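You operate a simulated robot arm through the tools that you are given. There is no shell and no other tool. Be economical: measure what you need, move in short steps, check, and stop when the job is done.

Carry out the task below with a simulated robot arm. There is one attempt and no reset: what you move stays moved.

TASK
Shake the M2 mould flat on the shaker, then unclamp it.
Fine: it packs only when clamped; switch off before you unclamp; leave it on the shaker.
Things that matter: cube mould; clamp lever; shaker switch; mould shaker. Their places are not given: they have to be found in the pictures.

It is judged by the outcome, as a careful person would: the job done as asked, and still so three seconds after it is handed in. It fails if anything else is knocked over, pushed out of place, dropped, spilled or broken.

THE ROBOT
A 7-joint arm with a two-finger parallel gripper, fixed in place. Base frame: the origin is at the foot of the arm, x ahead of it, y to its left, z up; the work surface is at about z = 850. Lengths are in mm, angles in degrees, forces in N, time in s.
With the tool pointing down near the work surface it reaches from about 300 to 700 mm from the base axis. Its first joint turns from -66.0 to 66.0 degrees. Payload 1.57 kg.
Tool frame: the origin (TCP) lies between the finger pads and is the grasp point; the fingertips stand 30 mm ahead of it; z points along the fingers, y is the line along which they close. The gripper opens to 110 mm. The fingers are 24 mm wide and 12 mm thick; the gripper's body (48 by 112 mm) begins 78 mm behind the TCP.
Orientation is that of the tool frame in the base frame, as [roll, pitch, yaw] about the fixed x, y, z axes, in that order (R = Rz(yaw) Ry(pitch) Rx(roll)). With the fingers straight down and closing along the base's y, the tool's x points along the base's -x, its y along +y and its z along -z.

THE INTERFACE
- The arm moves only by the tool jog_arm. Its argument "commands" is a list of rows, each a list of 2 entries, a list of its own where there are three numbers: the shift along the tool's x, y, z in mm, then the turn, a rotation vector about the tool's x, y, z in degrees. In form: [[[dx, dy, dz], [rx, ry, rz]], ...]. A call has 1 to 20 rows; each row is the pose to reach, as a shift and turn from the pose commanded when the call began, along the tool's axes at that moment. "gripper" is the closure in counts, from 0 (fully open) to 255 (shut), set as the call begins (left out, the last holds). A row lasts 0.2 s, in which the tool goes at most 50 mm and 8.6 degrees; a call with a longer step from one row to the next is refused whole, and so is a gripper value outside its range. A pose out of reach is approached as far as the arm can. The call stops where the force on the tool passes 40 N (or 10 N more than at its start, if that is more) or the arm is blocked; 0.2 s more then pass. The fingers move at their own pace (about 108 mm/s each) and stop on an object; they squeeze with about 35 N. The grip force told is the motor's: it shows also when the fingers shut on nothing. Time passes only in rows, and 0.2 s behind the last, so rows that repeat a pose let the fingers close. It gives the time, the measured TCP pose, the force on the tool (base axes), the opening and the grip force at its end, in the units of the frame above (readings bear some noise).
- Cameras (640 x 400 px; columns grow to the right, rows downward): "scene" is fixed at [158.8, -385.6, 1407.3]; the picture's right is [0.84, -0.55, 0.00], its down [-0.30, -0.45, -0.84] and it looks along [0.46, 0.70, -0.54] (base axes); focal length 334 px, centre (320, 200). "wrist" rides on the gripper at [-36, 0, -80] in the tool frame; the picture's right is [0.00, -1.00, 0.00], its down [0.97, 0.00, -0.24] and it looks along [0.24, 0.00, 0.97] (tool axes); focal length 218 px, centre (320, 200).
- camera(camera): a new picture of that camera. No time passes.
- point_at(camera, pixels): for up to 12 pixels [column, row] of the newest picture of that camera ("zoom" is the newest enlarged one), the place [x, y, z] in the base frame of the surface seen there, good to about 2 mm. No time passes.
- zoom(camera, box): a new picture of the part [left, top, right, bottom] of that camera's present view, enlarged. No time passes.
- sign_off(): hands the job in; it is judged then, once.

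Work in short steps. Measure before you move; look again where a grasp or a placing could have gone wrong, and mend it. You have 80 turns and 38 pictures in all, the two below and enlarged ones among them. Open the gripper and draw the arm clear of the work before you hand the job in, unless the task says otherwise; then end with one line.

The tools are called as a command line: name --argument value ..., lists and objects as JSON in quotes. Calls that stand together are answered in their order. jog_arm: Moves the arm, as the interface text tells. Its arguments: {"type":"object","properties":{"commands":{"type":"array"},"gripper":{"type":"number"}},"required":["commands"]} The other tools are called the same way: camera (camera) takes a picture; point_at (camera, pixels) gives the place of the surface under pixels of a picture; zoom (camera, box) takes an enlarged picture of a part of a camera's view; sign_off () hands the job in.

At the start:

```text
t: 0.0
ee_pos: [382.6, -84.5, 1220.7]
orientation: [180.0, 0.0, 180.0]
contact_force: [0.0, 0.2, -0.5]
width: 109.8
finger_force: 0.0
```

scene: 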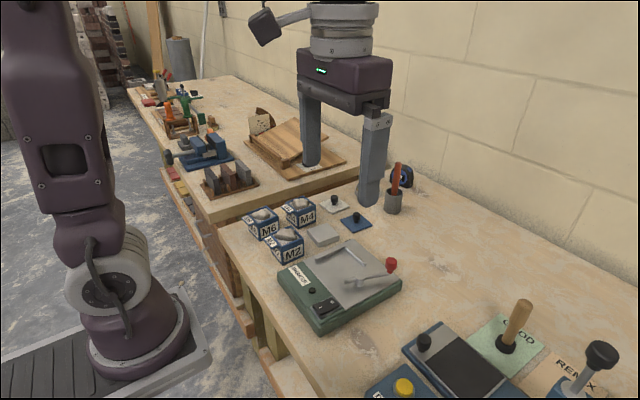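
wrist: 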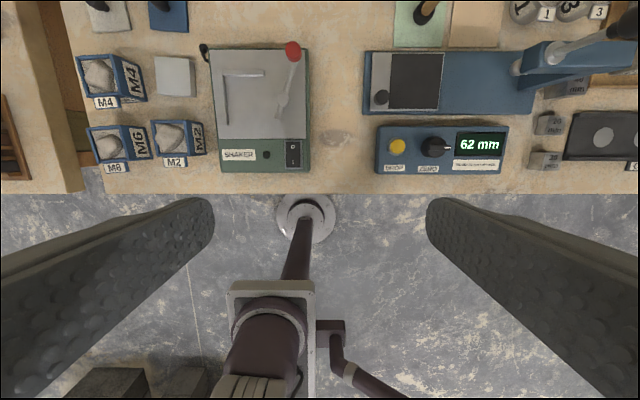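

The pictures show moulds M6, M4 and M2 near the shaker (M2 at about scene (287,245)). I zoom in on that area for detail.

zoom --camera "scene" --box '[230, 180, 420, 340]'

zoom --camera "wrist" --box '[70, 20, 330, 190]'

```text
2.50 times, centred on (325, 260) of scene
```

zoom: 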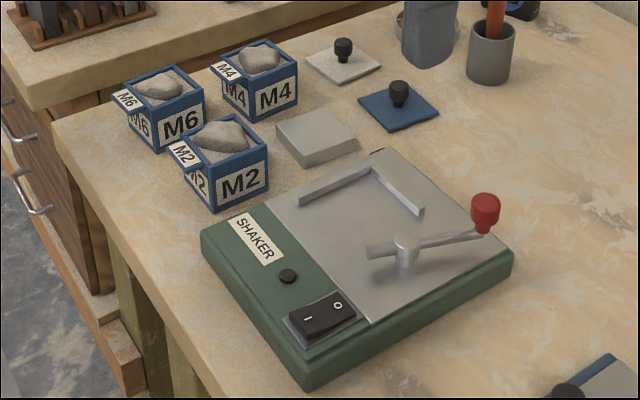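

```text
2.35 times, centred on (200, 105) of wrist
```

zoom: 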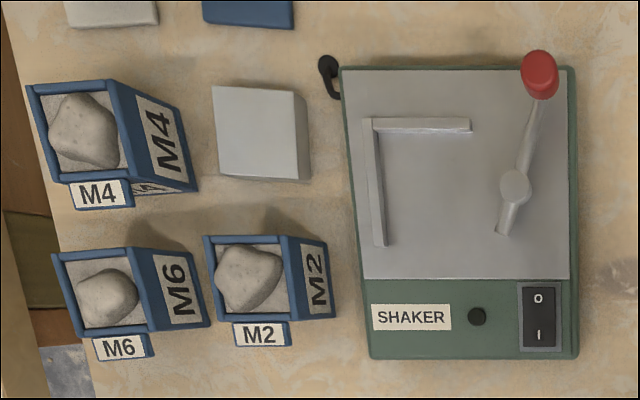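

Now I measure the mould, stops, lever and switch in the wrist zoom.

point_at --camera "zoom" --pixels '[[209, 240], [281, 240], [290, 320], [216, 318], [248, 275], [374, 122], [468, 125], [380, 243], [514, 187], [540, 70], [505, 228], [450, 210]]'

point_at --camera "wrist" --pixels '[[291, 142], [291, 160], [265, 154], [212, 52], [310, 170], [162, 163], [185, 163], [204, 135], [299, 100], [315, 120], [155, 122], [152, 150]]'

```text
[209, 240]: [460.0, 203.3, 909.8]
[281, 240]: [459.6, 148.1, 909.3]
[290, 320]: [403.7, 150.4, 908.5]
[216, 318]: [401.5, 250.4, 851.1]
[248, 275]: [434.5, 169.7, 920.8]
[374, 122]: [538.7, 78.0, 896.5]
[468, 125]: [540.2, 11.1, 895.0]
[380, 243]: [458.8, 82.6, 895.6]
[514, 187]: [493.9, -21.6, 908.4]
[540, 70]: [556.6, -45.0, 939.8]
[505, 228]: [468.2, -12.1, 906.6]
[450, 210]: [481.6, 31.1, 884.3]
```

```text
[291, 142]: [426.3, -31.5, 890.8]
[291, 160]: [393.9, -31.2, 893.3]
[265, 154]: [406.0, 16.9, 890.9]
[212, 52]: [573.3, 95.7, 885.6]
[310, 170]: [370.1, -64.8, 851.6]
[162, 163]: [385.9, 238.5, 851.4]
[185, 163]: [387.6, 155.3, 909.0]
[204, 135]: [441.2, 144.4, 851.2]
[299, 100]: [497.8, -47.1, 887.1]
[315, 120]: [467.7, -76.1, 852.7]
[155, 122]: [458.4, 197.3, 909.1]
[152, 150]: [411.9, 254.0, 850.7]
```

M2 spans x≈404–460, y≈148–203, with its top at 909. The stop corner's inner edge is near (534, 74) and the plate is at z≈885. I move to a spot above M2 and look.

jog_arm --commands '[[[-7, 37, 27], [0, 0, 0]], [[-14, 74, 54], [0, 0, 0]], [[-21, 111, 81], [0, 0, 0]], [[-28, 149, 109], [0, 0, 0]], [[-35, 186, 136], [0, 0, 0]], [[-42, 223, 163], [0, 0, 0]], [[-49.4, 260.5, 190.7], [0, 0, 0]], [[-49.4, 260.5, 190.7], [0, 0, 0]]]' --gripper 0

camera --camera "wrist"

camera --camera "scene"

```text
t: 1.8
ee_pos: [432.8, 175.2, 1031.2]
orientation: [-179.9, 0.0, 180.0]
contact_force: [0.1, 0.7, 0.9]
width: 110.0
finger_force: 0.0
```

```text
33 pictures are left
```

wrist: 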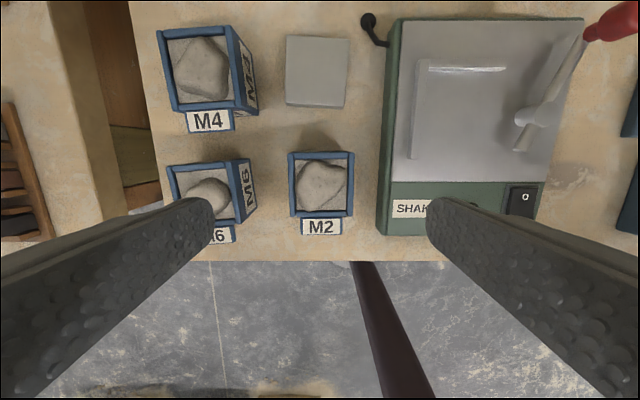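

```text
32 pictures are left
```

scene: 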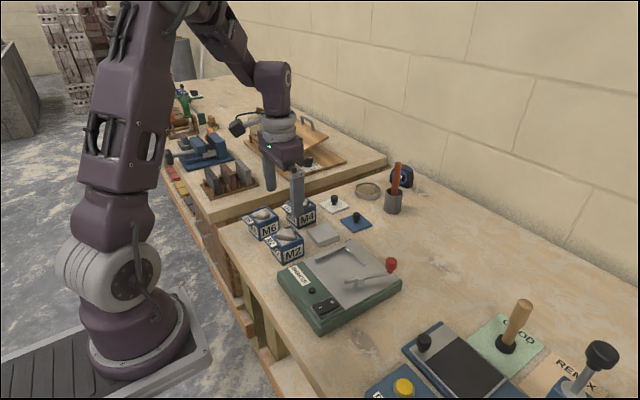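

I refine the M2 corners, the neighbour's edge, the stops and the lever from this nearer view.

point_at --camera "wrist" --pixels '[[291, 155], [351, 155], [350, 214], [293, 214], [320, 185], [243, 210], [249, 162], [431, 72], [420, 150], [500, 73], [536, 114], [518, 146]]'

zoom --camera "wrist" --box '[380, 0, 640, 165]'

```text
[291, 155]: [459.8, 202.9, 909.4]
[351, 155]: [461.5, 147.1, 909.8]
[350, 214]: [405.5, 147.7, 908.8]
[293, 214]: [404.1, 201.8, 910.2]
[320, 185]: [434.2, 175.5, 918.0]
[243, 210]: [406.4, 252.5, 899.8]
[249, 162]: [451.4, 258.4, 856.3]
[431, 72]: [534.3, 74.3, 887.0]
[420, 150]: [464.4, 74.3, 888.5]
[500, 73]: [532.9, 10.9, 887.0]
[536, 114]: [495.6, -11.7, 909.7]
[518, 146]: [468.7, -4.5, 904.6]
```

```text
2.42 times, centred on (510, 82) of wrist
```

zoom: 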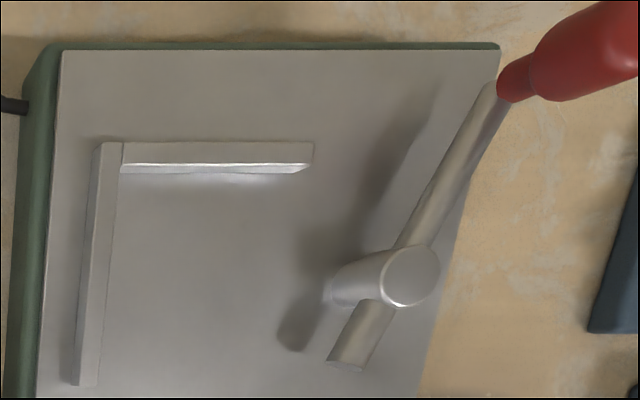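

Inner stop corner is about (534, 74), and M2's centre is about (432.5, 175). I narrow the gripper to about 80 mm and descend to TCP z=908.

jog_arm --commands '[[[0, 0, 0], [0, 0, 0]], [[0, 0, 35], [0, 0, 0]], [[0, 0, 70], [0, 0, 0]], [[0, 0, 100], [0, 0, 0]], [[0, 0, 123], [0, 0, 0]], [[0, 0, 123], [0, 0, 0]]]' --gripper 70

camera --camera "wrist"

```text
t: 3.2
ee_pos: [431.9, 178.0, 907.5]
orientation: [-180.0, 0.0, -180.0]
contact_force: [1.0, -0.4, 0.5]
width: 79.5
finger_force: 0.1
```

```text
30 pictures are left
```

wrist: 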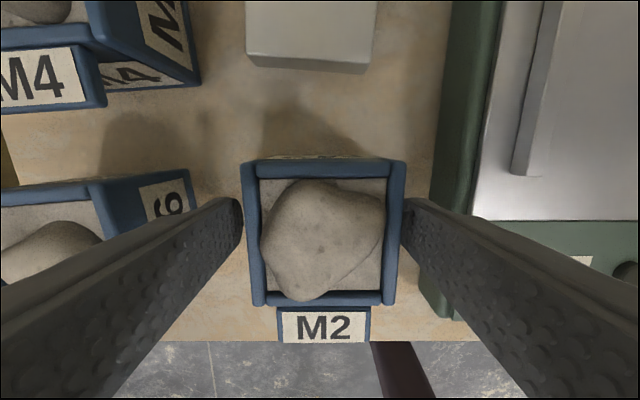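

The fingers straddle M2, so I close them, then raise the mould 80 mm.

jog_arm --commands '[[[0, 0, 0], [0, 0, 0]], [[0, 0, 0], [0, 0, 0]], [[0, 0, 0], [0, 0, 0]], [[0, 0, 0], [0, 0, 0]]]' --gripper 255

jog_arm --commands '[[[0, 0, -10], [0, 0, 0]], [[0, 0, -30], [0, 0, 0]], [[0, 0, -55], [0, 0, 0]], [[0, 0, -80], [0, 0, 0]], [[0, 0, -80], [0, 0, 0]]]'

camera --camera "wrist"

```text
t: 4.2
ee_pos: [432.0, 176.5, 908.2]
orientation: [180.0, 0.0, -180.0]
contact_force: [0.6, 0.3, -0.2]
width: 61.6
finger_force: 34.8
```

```text
t: 5.4
ee_pos: [432.3, 175.8, 987.0]
orientation: [179.9, 0.0, -179.9]
contact_force: [-0.2, 0.4, -3.6]
width: 61.7
finger_force: 34.8
```

```text
29 pictures are left
```

wrist: 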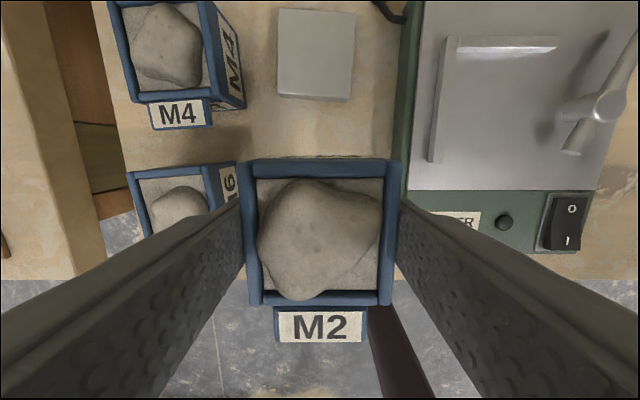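

The grip width is 61.6, so the mould is a bit bigger than I picked. I measure it in the grip and re-measure the stops' inner faces.

point_at --camera "wrist" --pixels '[[239, 170], [252, 304], [391, 304], [320, 160], [320, 165], [320, 302], [442, 120], [447, 90], [500, 57], [530, 55], [470, 100], [545, 152]]'

zoom --camera "wrist" --box '[230, 150, 410, 350]'

```text
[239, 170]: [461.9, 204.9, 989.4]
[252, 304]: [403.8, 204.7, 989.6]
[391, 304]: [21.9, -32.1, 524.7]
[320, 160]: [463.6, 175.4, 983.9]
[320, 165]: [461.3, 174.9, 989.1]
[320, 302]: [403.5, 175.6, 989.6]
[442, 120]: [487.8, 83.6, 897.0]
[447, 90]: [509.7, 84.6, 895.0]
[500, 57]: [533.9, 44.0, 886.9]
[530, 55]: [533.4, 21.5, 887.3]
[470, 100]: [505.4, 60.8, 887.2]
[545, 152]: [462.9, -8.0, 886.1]
```

```text
2.00 times, centred on (320, 250) of wrist
```

zoom: 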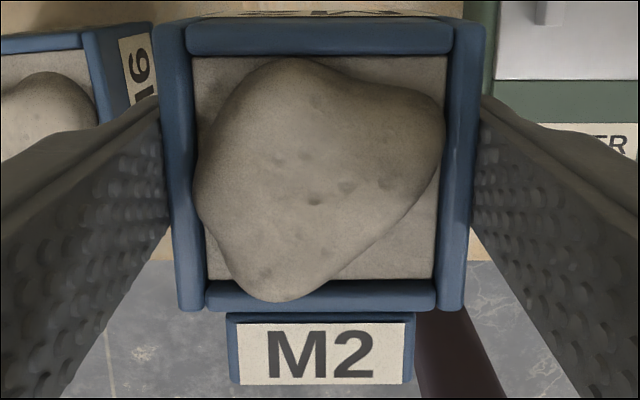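

Half-width is about 31, so the seated TCP should be about (502, 42.3, 944). I carry the mould over at height.

jog_arm --commands '[[[-10, -20, 0], [0, 0, 0]], [[-25, -47, 0], [0, 0, 0]], [[-40, -76, 0], [0, 0, 0]], [[-55, -105, 0], [0, 0, 0]], [[-66, -126, 0], [0, 0, 0]], [[-69, -132.7, 0], [0, 0, 0]], [[-69, -132.7, 0], [0, 0, 0]]]'

jog_arm --commands '[[[0, 0, 15], [0, 0, 0]], [[0, 0, 28], [0, 0, 0]], [[0, 0, 28], [0, 0, 0]]]'

camera --camera "wrist"

zoom --camera "scene" --box '[270, 190, 430, 310]'

```text
t: 7.0
ee_pos: [501.4, 44.1, 987.1]
orientation: [-179.9, 0.0, 179.9]
contact_force: [0.3, 0.0, -3.1]
width: 61.6
finger_force: 35.0
```

```text
t: 7.8
ee_pos: [501.6, 44.2, 958.9]
orientation: [180.0, 0.0, -180.0]
contact_force: [0.0, -0.3, -4.2]
width: 61.7
finger_force: 34.8
```

```text
27 pictures are left
```

wrist: 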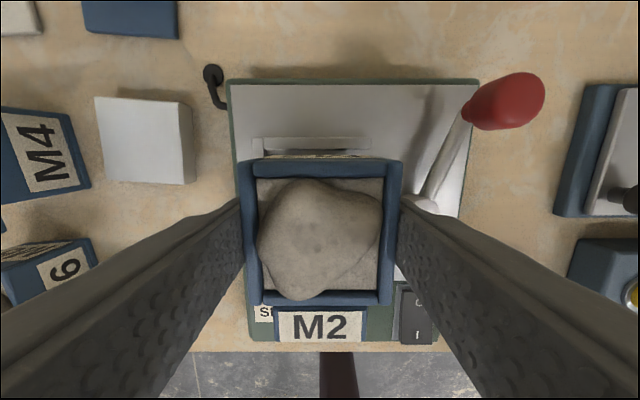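

```text
3.33 times, centred on (350, 250) of scene
```

zoom: 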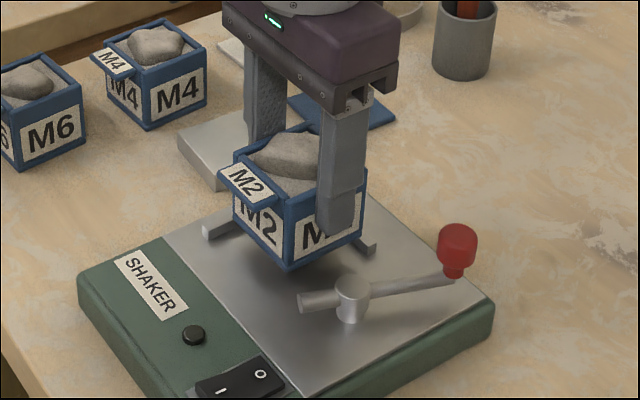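

The mould hovers just inside the stops and clear of the lever. I lower it gently to the plate.

jog_arm --commands '[[[0, 0, 6], [0, 0, 0]], [[0, 0, 11], [0, 0, 0]], [[0, 0, 13], [0, 0, 0]], [[0, 0, 15], [0, 0, 0]], [[0, 0, 15.5], [0, 0, 0]], [[0, 0, 15.5], [0, 0, 0]]]'

```text
t: 9.2
ee_pos: [501.1, 42.4, 944.6]
orientation: [179.9, 0.0, 179.9]
contact_force: [0.4, -0.5, -3.1]
width: 61.7
finger_force: 34.9
```

jog_arm --commands '[[[0, 0, 1], [0, 0, 0]], [[0, 0, 1.5], [0, 0, 0]], [[0, 0, 1.5], [0, 0, 0]]]'

zoom --camera "scene" --box '[290, 200, 410, 290]'

```text
t: 10.0
ee_pos: [501.9, 43.0, 942.7]
orientation: [-180.0, 0.0, 179.9]
contact_force: [0.0, 0.8, 4.0]
width: 61.4
finger_force: 35.1
```

```text
4.44 times, centred on (350, 245) of scene
```

zoom: 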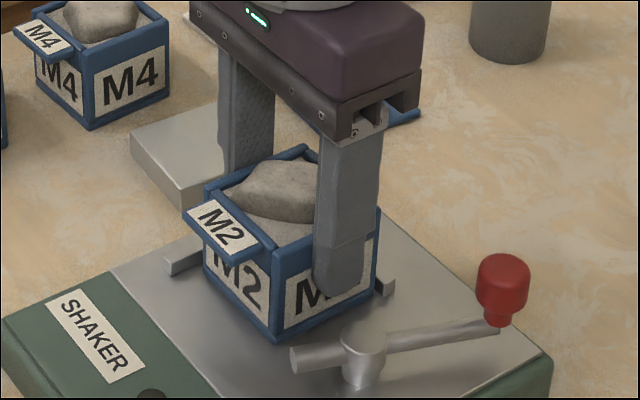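

The mould has landed (force flipped to +4). I slide it gently into the corner of the stops.

jog_arm --commands '[[[-0.7, 0.3, 0], [0, 0, 0]], [[-1.4, 0.6, 0], [0, 0, 0]], [[-2, 0.9, 0], [0, 0, 0]], [[-2, 0.9, 0], [0, 0, 0]]]'

```text
t: 11.0
ee_pos: [502.6, 44.4, 942.8]
orientation: [-180.0, 0.1, 180.0]
contact_force: [-3.7, -1.7, 8.0]
width: 61.5
finger_force: 34.6
```

jog_arm --commands '[[[-0.5, 0.3, 0], [0, 0, 0]], [[-1, 0.7, 0], [0, 0, 0]], [[-1, 0.7, 0], [0, 0, 0]]]'

```text
t: 11.8
ee_pos: [504.0, 44.3, 942.1]
orientation: [-180.0, 0.0, 179.9]
contact_force: [-4.0, -3.6, 10.2]
width: 61.6
finger_force: 35.2
```

It is seated closely, so I release to about 75 mm and rise straight up.

jog_arm --commands '[[[0, 0, 0], [0, 0, 0]], [[0, 0, 0], [0, 0, 0]]]' --gripper 82

jog_arm --commands '[[[0, 0, -10], [0, 0, 0]], [[0, 0, -40], [0, 0, 0]], [[0, 0, -80], [0, 0, 0]], [[0, 0, -110], [0, 0, 0]], [[0, 0, -110], [0, 0, 0]]]'

camera --camera "wrist"

zoom --camera "scene" --box '[290, 200, 410, 290]'

```text
t: 12.4
ee_pos: [505.3, 43.9, 942.6]
orientation: [179.9, -0.1, 179.9]
contact_force: [0.3, -0.2, 0.5]
width: 74.9
finger_force: 0.0
```

```text
t: 13.6
ee_pos: [504.8, 45.5, 1052.9]
orientation: [-180.0, 0.0, -179.9]
contact_force: [-1.0, 0.1, 0.0]
width: 74.6
finger_force: 0.0
```

```text
24 pictures are left
```

wrist: 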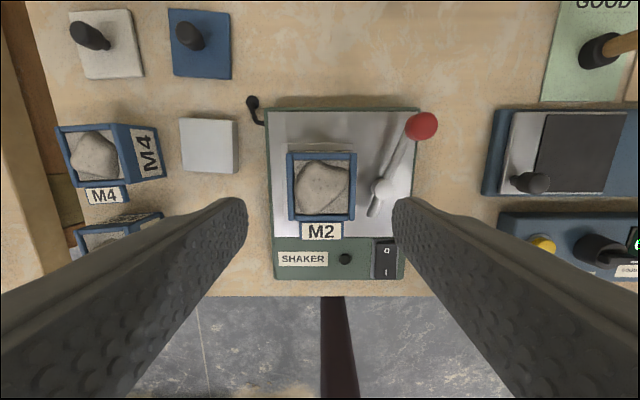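

```text
4.44 times, centred on (350, 245) of scene
```

zoom: 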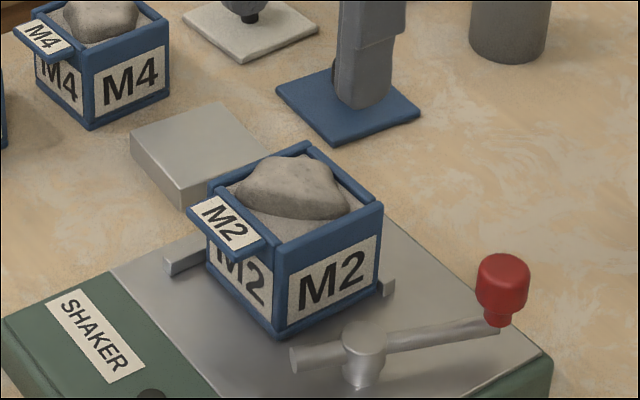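

Seated. Next I measure the lever (knob (422,126), pivot (383,190), stub end (373,214)), the switch and the mould.

point_at --camera "wrist" --pixels '[[422, 122], [432, 130], [409, 128], [384, 187], [380, 196], [373, 213], [400, 150], [354, 205], [289, 155], [353, 154], [386, 250], [385, 271]]'

point_at --camera "zoom" --pixels '[[505, 262], [500, 290], [498, 320], [364, 325], [295, 355], [430, 337], [450, 332], [367, 375], [300, 368], [375, 300]]'

zoom --camera "wrist" --box '[260, 100, 440, 290]'

```text
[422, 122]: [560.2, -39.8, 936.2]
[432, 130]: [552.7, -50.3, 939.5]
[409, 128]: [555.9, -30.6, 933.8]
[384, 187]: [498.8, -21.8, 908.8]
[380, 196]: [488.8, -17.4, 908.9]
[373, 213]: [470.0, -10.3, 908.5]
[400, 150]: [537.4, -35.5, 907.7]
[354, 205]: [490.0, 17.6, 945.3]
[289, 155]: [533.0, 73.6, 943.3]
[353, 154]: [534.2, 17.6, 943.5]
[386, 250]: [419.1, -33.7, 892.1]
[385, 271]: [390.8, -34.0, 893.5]
```

```text
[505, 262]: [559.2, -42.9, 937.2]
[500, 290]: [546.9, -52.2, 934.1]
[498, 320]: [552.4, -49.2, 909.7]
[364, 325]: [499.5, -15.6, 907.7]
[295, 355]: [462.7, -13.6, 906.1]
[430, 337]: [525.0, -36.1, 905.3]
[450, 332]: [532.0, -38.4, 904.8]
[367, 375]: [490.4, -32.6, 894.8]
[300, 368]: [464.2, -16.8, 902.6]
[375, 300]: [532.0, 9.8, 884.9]
```

```text
2.11 times, centred on (350, 195) of wrist
```

zoom: 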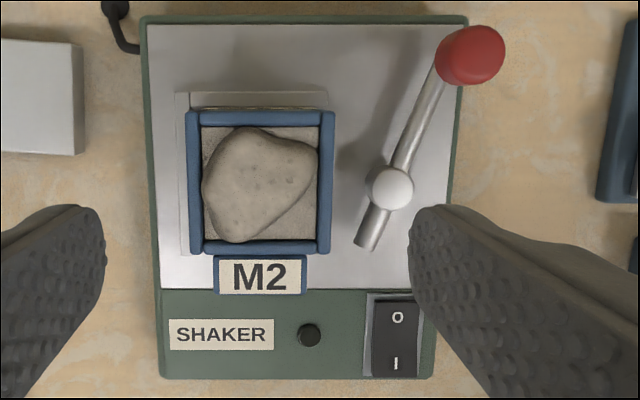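

The knob is centred near (556, -43) with its top at about 940, and the pivot is near (494, -20). The stub has to swing to +y, so the knob goes clockwise to about (494, -87). I position over the knob with the gripper at about 50 mm.

jog_arm --commands '[[[-15, -25, 0], [0, 0, 0]], [[-35, -58, 10], [0, 0, 0]], [[-52, -88, 25], [0, 0, 0]], [[-52, -88, 50], [0, 0, 0]], [[-52, -88, 50], [0, 0, 0]]]' --gripper 139

camera --camera "wrist"

```text
t: 14.8
ee_pos: [555.9, -43.2, 1001.7]
orientation: [180.0, 0.0, 180.0]
contact_force: [0.0, -0.2, 0.5]
width: 49.9
finger_force: 0.1
```

```text
21 pictures are left
```

wrist: 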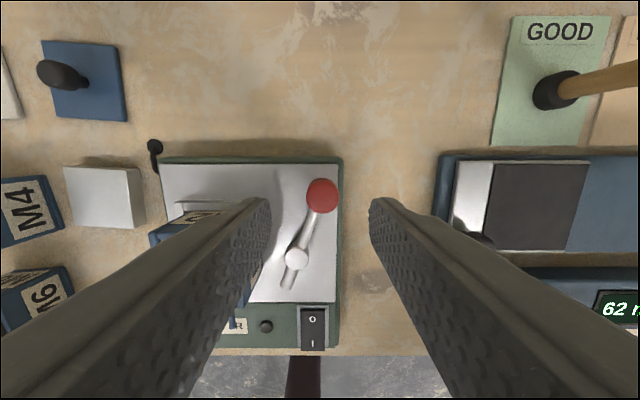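

point_at --camera "wrist" --pixels '[[322, 195], [310, 195], [334, 195], [322, 182], [322, 208], [297, 257], [440, 165], [460, 170], [287, 285]]'

```text
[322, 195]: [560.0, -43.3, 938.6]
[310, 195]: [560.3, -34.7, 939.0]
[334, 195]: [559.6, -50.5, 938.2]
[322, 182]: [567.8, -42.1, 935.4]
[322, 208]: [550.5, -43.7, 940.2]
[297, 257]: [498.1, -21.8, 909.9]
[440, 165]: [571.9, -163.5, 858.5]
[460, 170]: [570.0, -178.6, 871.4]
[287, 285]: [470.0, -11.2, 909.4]
```

Knob centre is (558, -43) and its top is about 940. I descend to z=947, with the fingertips at 917 above the rod, and grip it.

jog_arm --commands '[[[-2, 0, 20], [0, 0, 0]], [[-2, 0, 42], [0, 0, 0]], [[-2, 0, 54], [0, 0, 0]], [[-2, 0, 54], [0, 0, 0]]]'

jog_arm --commands '[[[0, 0, 0], [0, 0, 0]], [[0, 0, 0], [0, 0, 0]], [[0, 0, 0], [0, 0, 0]]]' --gripper 255

```text
t: 15.8
ee_pos: [558.1, -43.0, 948.0]
orientation: [179.9, 0.0, -179.9]
contact_force: [-0.9, 0.1, -0.3]
width: 50.1
finger_force: 0.1
```

```text
t: 16.6
ee_pos: [557.7, -44.5, 948.4]
orientation: [-179.8, 0.0, -179.9]
contact_force: [3.1, -13.5, -7.8]
width: 23.3
finger_force: 35.4
```

The knob is gripped (23 mm). I start along the arc clockwise and watch the force.

jog_arm --commands '[[[3.2, -8, 0], [0, 0, 0]], [[7.3, -14.9, 0], [0, 0, 0]], [[12.2, -21.3, 0], [0, 0, 0]], [[12.2, -21.3, 0], [0, 0, 0]]]'

zoom --camera "scene" --box '[290, 200, 430, 305]'

```text
t: 17.6
ee_pos: [545.8, -63.5, 948.9]
orientation: [179.9, 0.0, -180.0]
contact_force: [-1.6, 7.3, 0.2]
width: 23.0
finger_force: 35.4
```

```text
3.81 times, centred on (360, 252) of scene
```

zoom: 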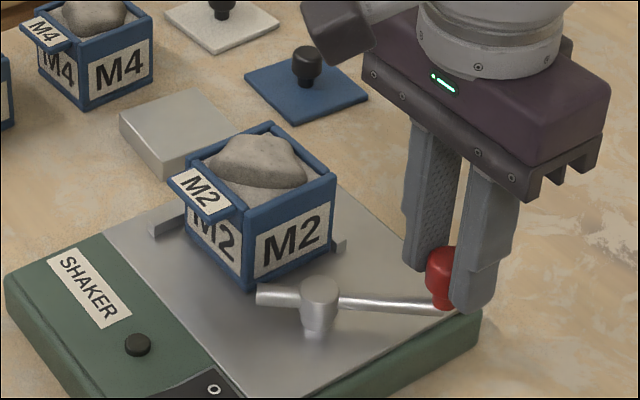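

The lever turns freely, so I continue along the arc.

jog_arm --commands '[[[5.6, -5.7, 0], [0, 0, 0]], [[11.9, -10.8, 0], [0, 0, 0]], [[18.8, -15, 0], [0, 0, 0]], [[26.1, -18.3, 0], [0, 0, 0]], [[26.1, -18.3, 0], [0, 0, 0]]]'

zoom --camera "scene" --box '[290, 200, 430, 305]'

```text
t: 18.8
ee_pos: [520.3, -82.6, 948.6]
orientation: [180.0, 0.1, 179.9]
contact_force: [4.4, 7.2, 1.4]
width: 23.3
finger_force: 35.2
```

```text
3.81 times, centred on (360, 252) of scene
```

zoom: 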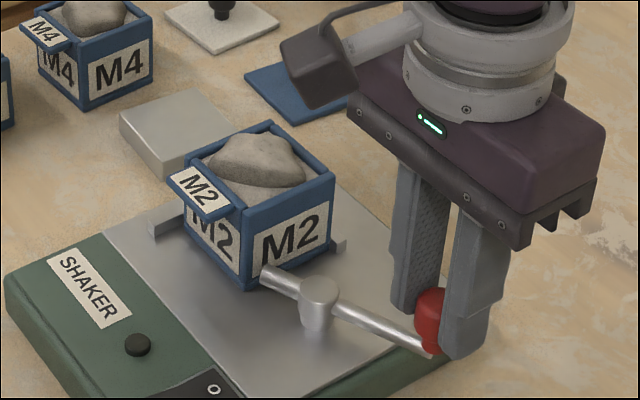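

jog_arm --commands '[[[4, -1.3, 0], [0, 0, 0]], [[7.7, -2.4, 0], [0, 0, 0]], [[11.7, -3.2, 0], [0, 0, 0]], [[15.7, -3.9, 0], [0, 0, 0]], [[15.7, -3.9, 0], [0, 0, 0]]]'

zoom --camera "scene" --box '[290, 200, 430, 305]'

```text
t: 20.0
ee_pos: [503.7, -87.2, 947.6]
orientation: [180.0, -0.2, 180.0]
contact_force: [1.3, 5.8, -3.0]
width: 23.3
finger_force: 35.6
```

```text
3.81 times, centred on (360, 252) of scene
```

zoom: 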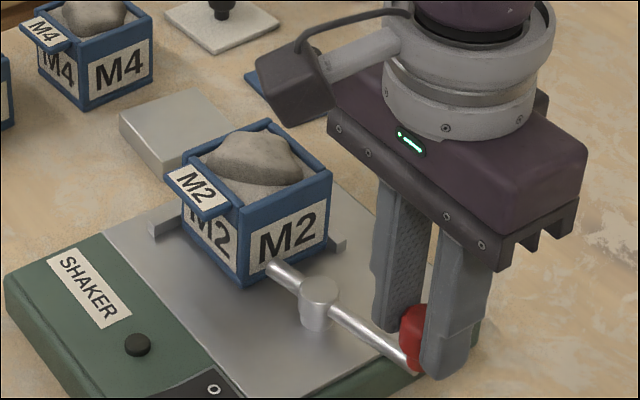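

The stub is pressing the mould in +y against the stop. I go on to the fully square position (−90°).

jog_arm --commands '[[[4, -0.4, 0], [0, 0, 0]], [[8, -0.5, 0], [0, 0, 0]], [[8, -0.5, 0], [0, 0, 0]]]'

zoom --camera "scene" --box '[290, 200, 430, 305]'

```text
t: 20.8
ee_pos: [496.6, -86.5, 949.1]
orientation: [180.0, 0.1, 179.9]
contact_force: [5.4, -1.6, -5.0]
width: 23.3
finger_force: 35.8
```

```text
3.81 times, centred on (360, 252) of scene
```

zoom: 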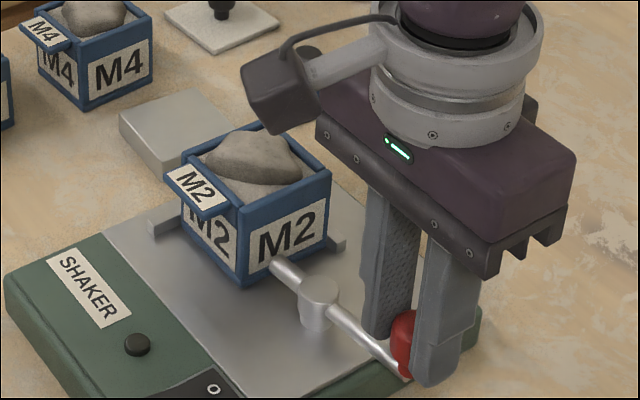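

Small force still. I probe a few degrees further for the lever's end stop.

jog_arm --commands '[[[2, 0, 0], [0, 0, 0]], [[4, 0.1, 0], [0, 0, 0]], [[6, 0.3, 0], [0, 0, 0]], [[6, 0.3, 0], [0, 0, 0]]]'

```text
t: 21.8
ee_pos: [489.9, -87.1, 947.8]
orientation: [-180.0, 0.0, 179.9]
contact_force: [4.0, -11.2, 5.1]
width: 23.2
finger_force: 35.6
```

No hard stop there. I open the gripper, rise, and look from above at the lever angle and contact.

jog_arm --commands '[[[0, 0, 0], [0, 0, 0]], [[0, 0, 0], [0, 0, 0]]]' --gripper 139

jog_arm --commands '[[[0, 0, -30], [0, 0, 0]], [[0, 5, -70], [0, 0, 0]], [[0, 30, -105], [0, 0, 0]], [[20, 60, -120], [0, 0, 0]], [[20, 60, -120], [0, 0, 0]]]'

zoom --camera "wrist" --box '[200, 60, 440, 260]'

```text
t: 22.4
ee_pos: [490.0, -86.9, 949.5]
orientation: [-179.9, 0.0, 180.0]
contact_force: [0.2, -0.4, 0.7]
width: 50.0
finger_force: 0.0
```

```text
t: 23.6
ee_pos: [469.2, -26.6, 1068.6]
orientation: [-179.9, 0.0, -180.0]
contact_force: [-0.8, -0.5, -0.6]
width: 50.2
finger_force: 0.0
```

```text
2.00 times, centred on (320, 160) of wrist
```

zoom: 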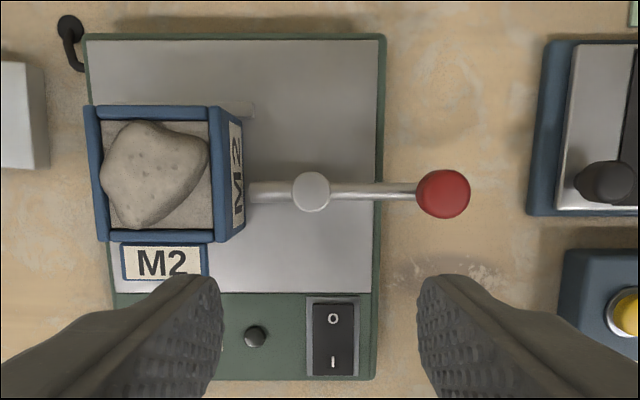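

point_at --camera "zoom" --pixels '[[443, 192], [311, 190], [255, 192], [245, 195], [88, 110], [212, 112], [217, 238], [102, 236], [330, 320], [331, 362], [230, 225], [80, 180]]'

zoom --camera "scene" --box '[310, 220, 400, 290]'

```text
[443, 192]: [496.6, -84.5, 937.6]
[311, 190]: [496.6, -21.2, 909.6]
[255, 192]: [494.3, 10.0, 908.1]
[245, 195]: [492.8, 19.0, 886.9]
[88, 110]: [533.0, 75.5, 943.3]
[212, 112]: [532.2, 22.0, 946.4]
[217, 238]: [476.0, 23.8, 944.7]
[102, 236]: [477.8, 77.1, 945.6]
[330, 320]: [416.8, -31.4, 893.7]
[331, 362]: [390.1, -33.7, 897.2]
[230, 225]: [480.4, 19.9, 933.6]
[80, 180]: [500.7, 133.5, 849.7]
```

```text
5.71 times, centred on (355, 255) of scene
```

zoom: 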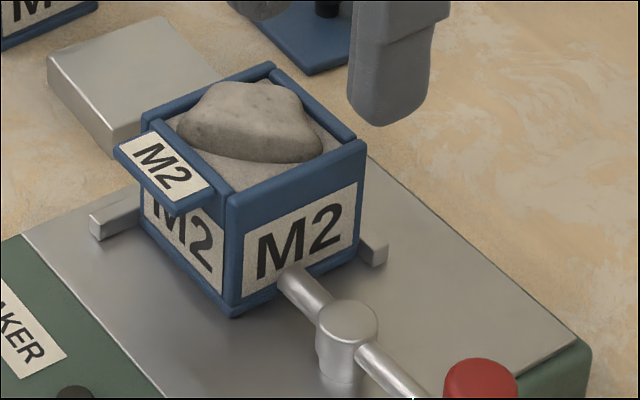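

The lever is at −90° (knob at (496.6, −84.5)) with the stub against M2, so it is clamped. The switch's O end is at (417, −32, z 893.7) and its I end at (390, −33, z 897), which is raised, so it is off. I move over the I end with the fingers shut.

jog_arm --commands '[[[30, -2, 0], [0, 0, 0]], [[60, -4, 20], [0, 0, 0]], [[85, -6, 50], [0, 0, 0]], [[85, -6, 90], [0, 0, 0]], [[85, -6, 118], [0, 0, 0]], [[85, -6, 118], [0, 0, 0]]]' --gripper 255

zoom --camera "scene" --box '[270, 220, 410, 340]'

```text
t: 25.0
ee_pos: [384.8, -30.9, 949.9]
orientation: [-180.0, 0.1, -180.0]
contact_force: [0.0, 0.0, -0.2]
width: 0.1
finger_force: 20.7
```

```text
3.33 times, centred on (340, 280) of scene
```

zoom: 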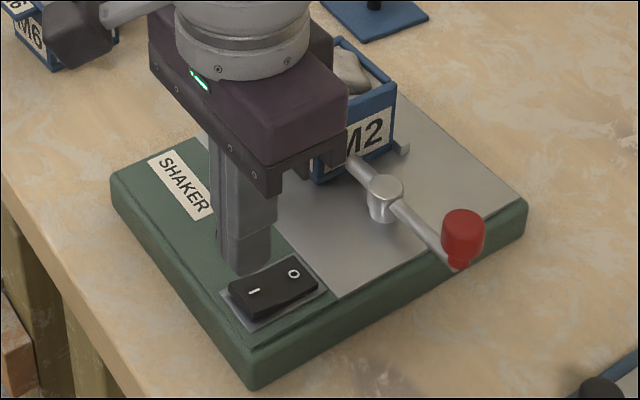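

jog_arm --commands '[[[0, -1.5, 12], [0, 0, 0]], [[0, -1.5, 20], [0, 0, 0]], [[0, -1.5, 23], [0, 0, 0]], [[0, -1.5, 25], [0, 0, 0]], [[0, -1.5, 27], [0, 0, 0]], [[0, -1.5, 27], [0, 0, 0]]]'

```text
t: 26.4
ee_pos: [384.8, -33.8, 922.8]
orientation: [180.0, 0.0, 179.9]
contact_force: [-0.7, -0.1, 0.3]
width: 0.0
finger_force: 21.7
```

zoom --camera "scene" --box '[270, 220, 410, 340]'

```text
3.33 times, centred on (340, 280) of scene
```

zoom: 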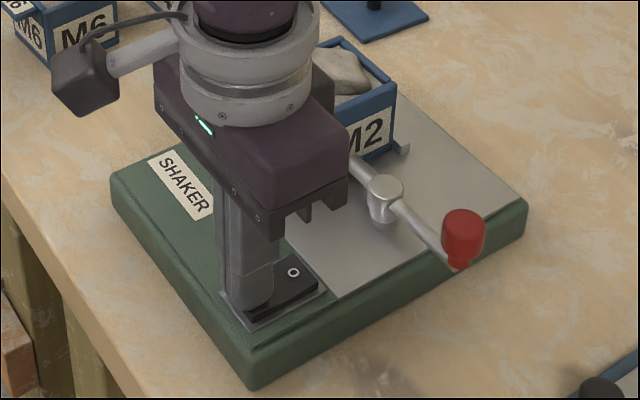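

No reaction felt yet, so I press slightly further under the force guard.

jog_arm --commands '[[[0, 0, 1], [0, 0, 0]], [[0, 0, 2], [0, 0, 0]], [[0, 0, 3], [0, 0, 0]], [[0, 0, 3], [0, 0, 0]]]'

```text
t: 27.1
ee_pos: [383.9, -34.1, 922.8]
orientation: [-179.9, 0.1, -180.0]
contact_force: [-3.4, 2.6, 13.3]
width: 0.1
finger_force: 21.0
stopped in row 3: the force on the tool passed its limit (the readings are from after the stop); the commanded pose is now the measured one
```

It met resistance at tip z≈892. I retreat upward and look at the switch and the mould.

jog_arm --commands '[[[0, 0, -20], [0, 0, 0]], [[0, 0, -60], [0, 0, 0]], [[10, 0, -100], [0, 0, 0]], [[20, 0, -140], [0, 0, 0]], [[20, 0, -140], [0, 0, 0]]]'

zoom --camera "scene" --box '[270, 220, 410, 340]'

```text
t: 28.3
ee_pos: [366.2, -33.8, 1061.1]
orientation: [180.0, 0.0, 180.0]
contact_force: [0.3, 0.4, -0.3]
width: 0.1
finger_force: 21.7
```

```text
3.33 times, centred on (340, 280) of scene
```

zoom: 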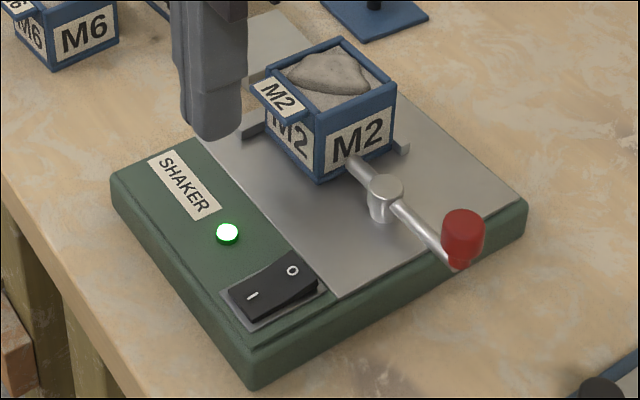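

The green light is on and the mound is sinking. I wait a few seconds and look again.

jog_arm --commands '[[[0, 0, 0], [0, 0, 0]], [[0, 0, 0], [0, 0, 0]], [[0, 0, 0], [0, 0, 0]], [[0, 0, 0], [0, 0, 0]], [[0, 0, 0], [0, 0, 0]], [[0, 0, 0], [0, 0, 0]], [[0, 0, 0], [0, 0, 0]], [[0, 0, 0], [0, 0, 0]], [[0, 0, 0], [0, 0, 0]], [[0, 0, 0], [0, 0, 0]], [[0, 0, 0], [0, 0, 0]], [[0, 0, 0], [0, 0, 0]]]'

zoom --camera "scene" --box '[270, 220, 410, 340]'

```text
t: 30.9
ee_pos: [365.0, -34.6, 1061.4]
orientation: [-180.0, 0.1, -180.0]
contact_force: [0.4, 1.0, -0.7]
width: 0.0
finger_force: 21.2
```

```text
3.33 times, centred on (340, 280) of scene
```

zoom: 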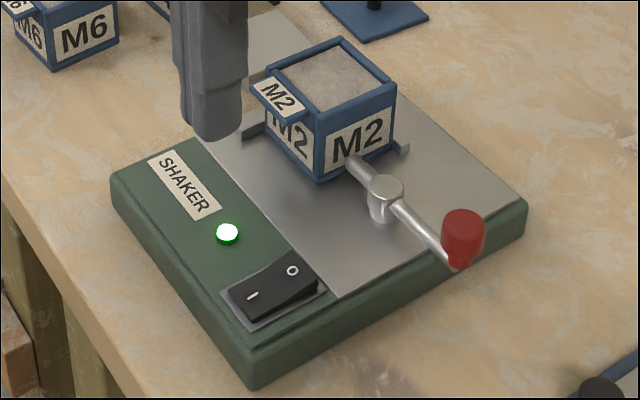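

The fill looks flat. I check its heights (no time passes) before switching off.

point_at --camera "zoom" --pixels '[[295, 72], [340, 55], [375, 82], [330, 105], [330, 78], [345, 80], [310, 80], [355, 100], [292, 271], [252, 296]]'

```text
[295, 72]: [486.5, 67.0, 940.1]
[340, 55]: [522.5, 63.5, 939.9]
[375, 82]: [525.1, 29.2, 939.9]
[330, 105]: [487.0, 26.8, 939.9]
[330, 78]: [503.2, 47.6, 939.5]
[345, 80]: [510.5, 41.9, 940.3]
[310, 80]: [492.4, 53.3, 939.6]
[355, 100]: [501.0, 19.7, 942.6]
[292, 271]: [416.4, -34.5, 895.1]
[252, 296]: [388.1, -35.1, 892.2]
```

The surface is flat at z≈940 everywhere. Now I press the O end at x≈420.

jog_arm --commands '[[[-28, 0, 20], [0, 0, 0]], [[-56, 0, 50], [0, 0, 0]], [[-56, 0, 90], [0, 0, 0]], [[-56, 0, 120], [0, 0, 0]], [[-56, 0, 132], [0, 0, 0]], [[-56, 0, 136], [0, 0, 0]], [[-56, 0, 138], [0, 0, 0]], [[-56, 0, 140], [0, 0, 0]], [[-56, 0, 141.5], [0, 0, 0]], [[-56, 0, 141.5], [0, 0, 0]]]'

jog_arm --commands '[[[0, 0, -20], [0, 0, 0]], [[0, 0, -60], [0, 0, 0]], [[25, 0, -100], [0, 0, 0]], [[55, 0, -140], [0, 0, 0]], [[55, 0, -140], [0, 0, 0]]]'

zoom --camera "scene" --box '[270, 220, 410, 340]'

```text
t: 32.9
ee_pos: [423.5, -33.8, 921.9]
orientation: [179.9, 0.2, 180.0]
contact_force: [-4.7, 2.5, 14.9]
width: 0.2
finger_force: 21.3
stopped in row 9: the force on the tool passed its limit (the readings are from after the stop); the commanded pose is now the measured one
```

```text
t: 34.1
ee_pos: [365.2, -33.9, 1062.1]
orientation: [180.0, 0.3, -180.0]
contact_force: [-0.2, 0.4, -0.2]
width: 0.0
finger_force: 21.6
```

```text
3.33 times, centred on (340, 280) of scene
```

zoom: 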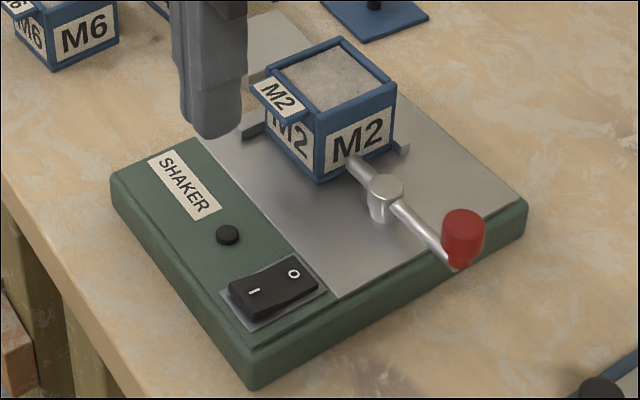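

The light is off. Next I unclamp: go above the knob at (496, −86) with the gripper half open, descend and grip it.

jog_arm --commands '[[[-30, -15, 0], [0, 0, 0]], [[-65, -30, 10], [0, 0, 0]], [[-100, -44, 25], [0, 0, 0]], [[-131, -52, 45], [0, 0, 0]], [[-131, -52, 75], [0, 0, 0]], [[-131, -52, 100], [0, 0, 0]], [[-131, -52, 114], [0, 0, 0]], [[-131, -52, 114], [0, 0, 0]]]' --gripper 139

jog_arm --commands '[[[0, 0, 0], [0, 0, 0]], [[0, 0, 0], [0, 0, 0]], [[0, 0, 0], [0, 0, 0]]]' --gripper 255

```text
t: 35.9
ee_pos: [497.1, -86.1, 948.7]
orientation: [-180.0, 0.3, -179.9]
contact_force: [0.2, 1.2, -0.3]
width: 50.3
finger_force: 0.0
```

```text
t: 36.7
ee_pos: [496.6, -87.3, 948.2]
orientation: [-179.8, 0.2, 179.8]
contact_force: [0.3, -26.9, -9.7]
width: 23.1
finger_force: 35.9
```

The knob is gripped. I swing it back along the arc counter-clockwise in two stages.

jog_arm --commands '[[[0, -1.2, 0], [0, 0, 0]], [[-8, -0.8, 0], [0, 0, 0]], [[-16, 0.7, 0], [0, 0, 0]], [[-23.7, 3.1, 0], [0, 0, 0]], [[-31, 6.4, 0], [0, 0, 0]], [[-37.9, 10.6, 0], [0, 0, 0]], [[-37.9, 10.6, 0], [0, 0, 0]]]'

zoom --camera "scene" --box '[270, 200, 430, 320]'

```text
t: 38.3
ee_pos: [538.6, -77.9, 949.2]
orientation: [-179.8, 0.5, -180.0]
contact_force: [18.5, -35.0, -5.4]
width: 23.3
finger_force: 35.3
```

```text
3.33 times, centred on (350, 260) of scene
```

zoom: 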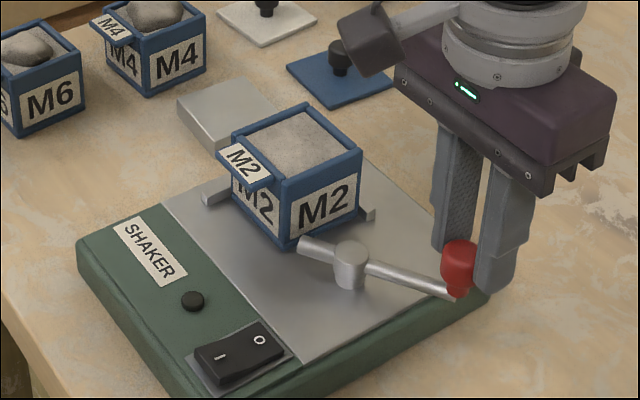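

Stub is off the mould. The force is a bit high radially, so I use a slightly larger arc radius for the rest.

jog_arm --commands '[[[-4, -1.5, 0], [0, 0, 0]], [[-8, 2.5, 0], [0, 0, 0]], [[-13.8, 8.6, 0], [0, 0, 0]], [[-13.8, 8.6, 0], [0, 0, 0]]]'

```text
t: 39.3
ee_pos: [551.5, -67.5, 949.1]
orientation: [180.0, 0.2, 180.0]
contact_force: [10.9, -17.8, 5.0]
width: 23.2
finger_force: 34.9
```

jog_arm --commands '[[[-6, 6, 0], [0, 0, 0]], [[-10.5, 13, 0], [0, 0, 0]], [[-14, 20.5, 0], [0, 0, 0]], [[-14, 20.5, 0], [0, 0, 0]]]'

zoom --camera "scene" --box '[270, 200, 430, 320]'

```text
t: 40.3
ee_pos: [562.4, -45.8, 948.7]
orientation: [179.8, 0.1, 179.9]
contact_force: [1.9, -4.3, -0.5]
width: 23.3
finger_force: 35.2
```

```text
3.33 times, centred on (350, 260) of scene
```

zoom: 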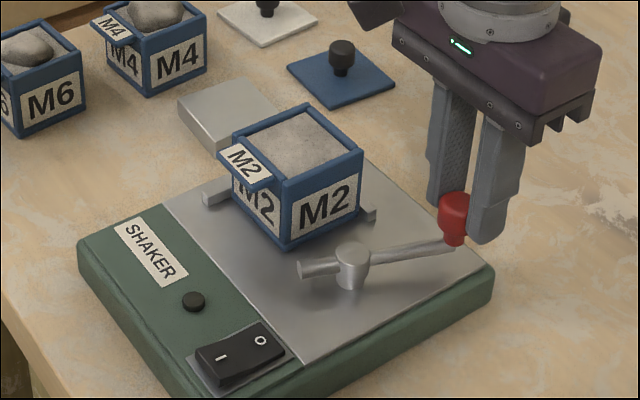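

The lever is back at its starting angle. I release the knob, rise clear, and check.

jog_arm --commands '[[[0, 0, 0], [0, 0, 0]], [[0, 0, 0], [0, 0, 0]]]' --gripper 139

jog_arm --commands '[[[0, 0, -30], [0, 0, 0]], [[0, 0, -70], [0, 0, 0]], [[20, 0, -115], [0, 0, 0]], [[60, 0, -145], [0, 0, 0]], [[105, 0, -165], [0, 0, 0]], [[150, 0, -185], [0, 0, 0]], [[150, 0, -185], [0, 0, 0]]]'

jog_arm --commands '[[[0, 0, 0], [0, 0, 0]], [[0, 0, 0], [0, 0, 0]]]' --gripper 0

camera --camera "wrist"

camera --camera "scene"

```text
t: 40.9
ee_pos: [562.3, -46.6, 948.8]
orientation: [180.0, 0.3, 180.0]
contact_force: [-0.4, -0.2, -0.4]
width: 49.8
finger_force: 0.0
```

```text
t: 42.5
ee_pos: [411.9, -45.7, 1133.2]
orientation: [-180.0, 0.2, -180.0]
contact_force: [-0.2, 0.4, 0.2]
width: 49.9
finger_force: 0.1
```

```text
t: 43.1
ee_pos: [411.2, -47.4, 1134.4]
orientation: [-180.0, 0.2, 179.9]
contact_force: [-1.0, -0.1, -0.2]
width: 110.2
finger_force: 0.1
```

```text
7 pictures are left
```

wrist: 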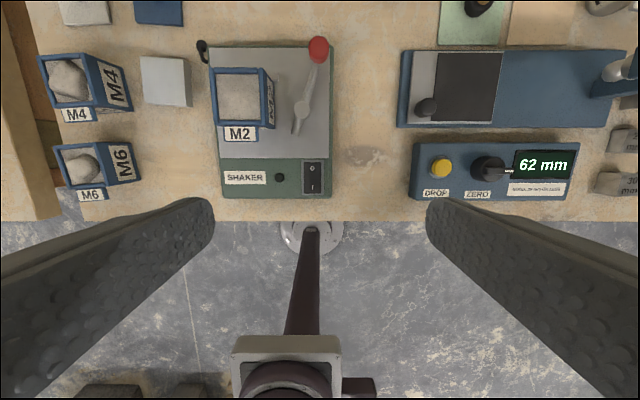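

```text
6 pictures are left
```

scene: 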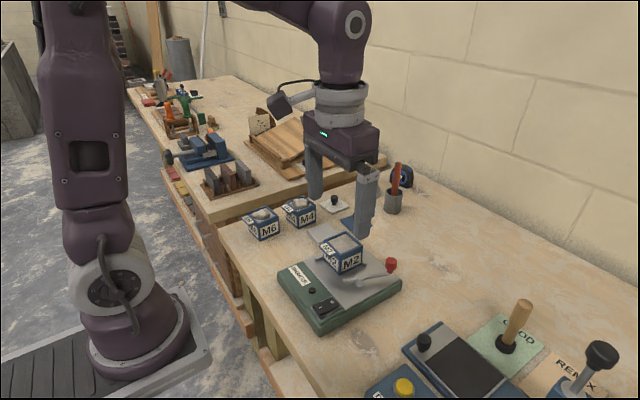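

M2 sits flat-topped on the shaker, the lever is back at its open angle, the switch light is off, and nothing else has moved. I hand in.

sign_off

```text
The job is handed in.
```

The M2 mould was clamped and shaken flat; I switched the shaker off before unclamping it and left the mould on the shaker.
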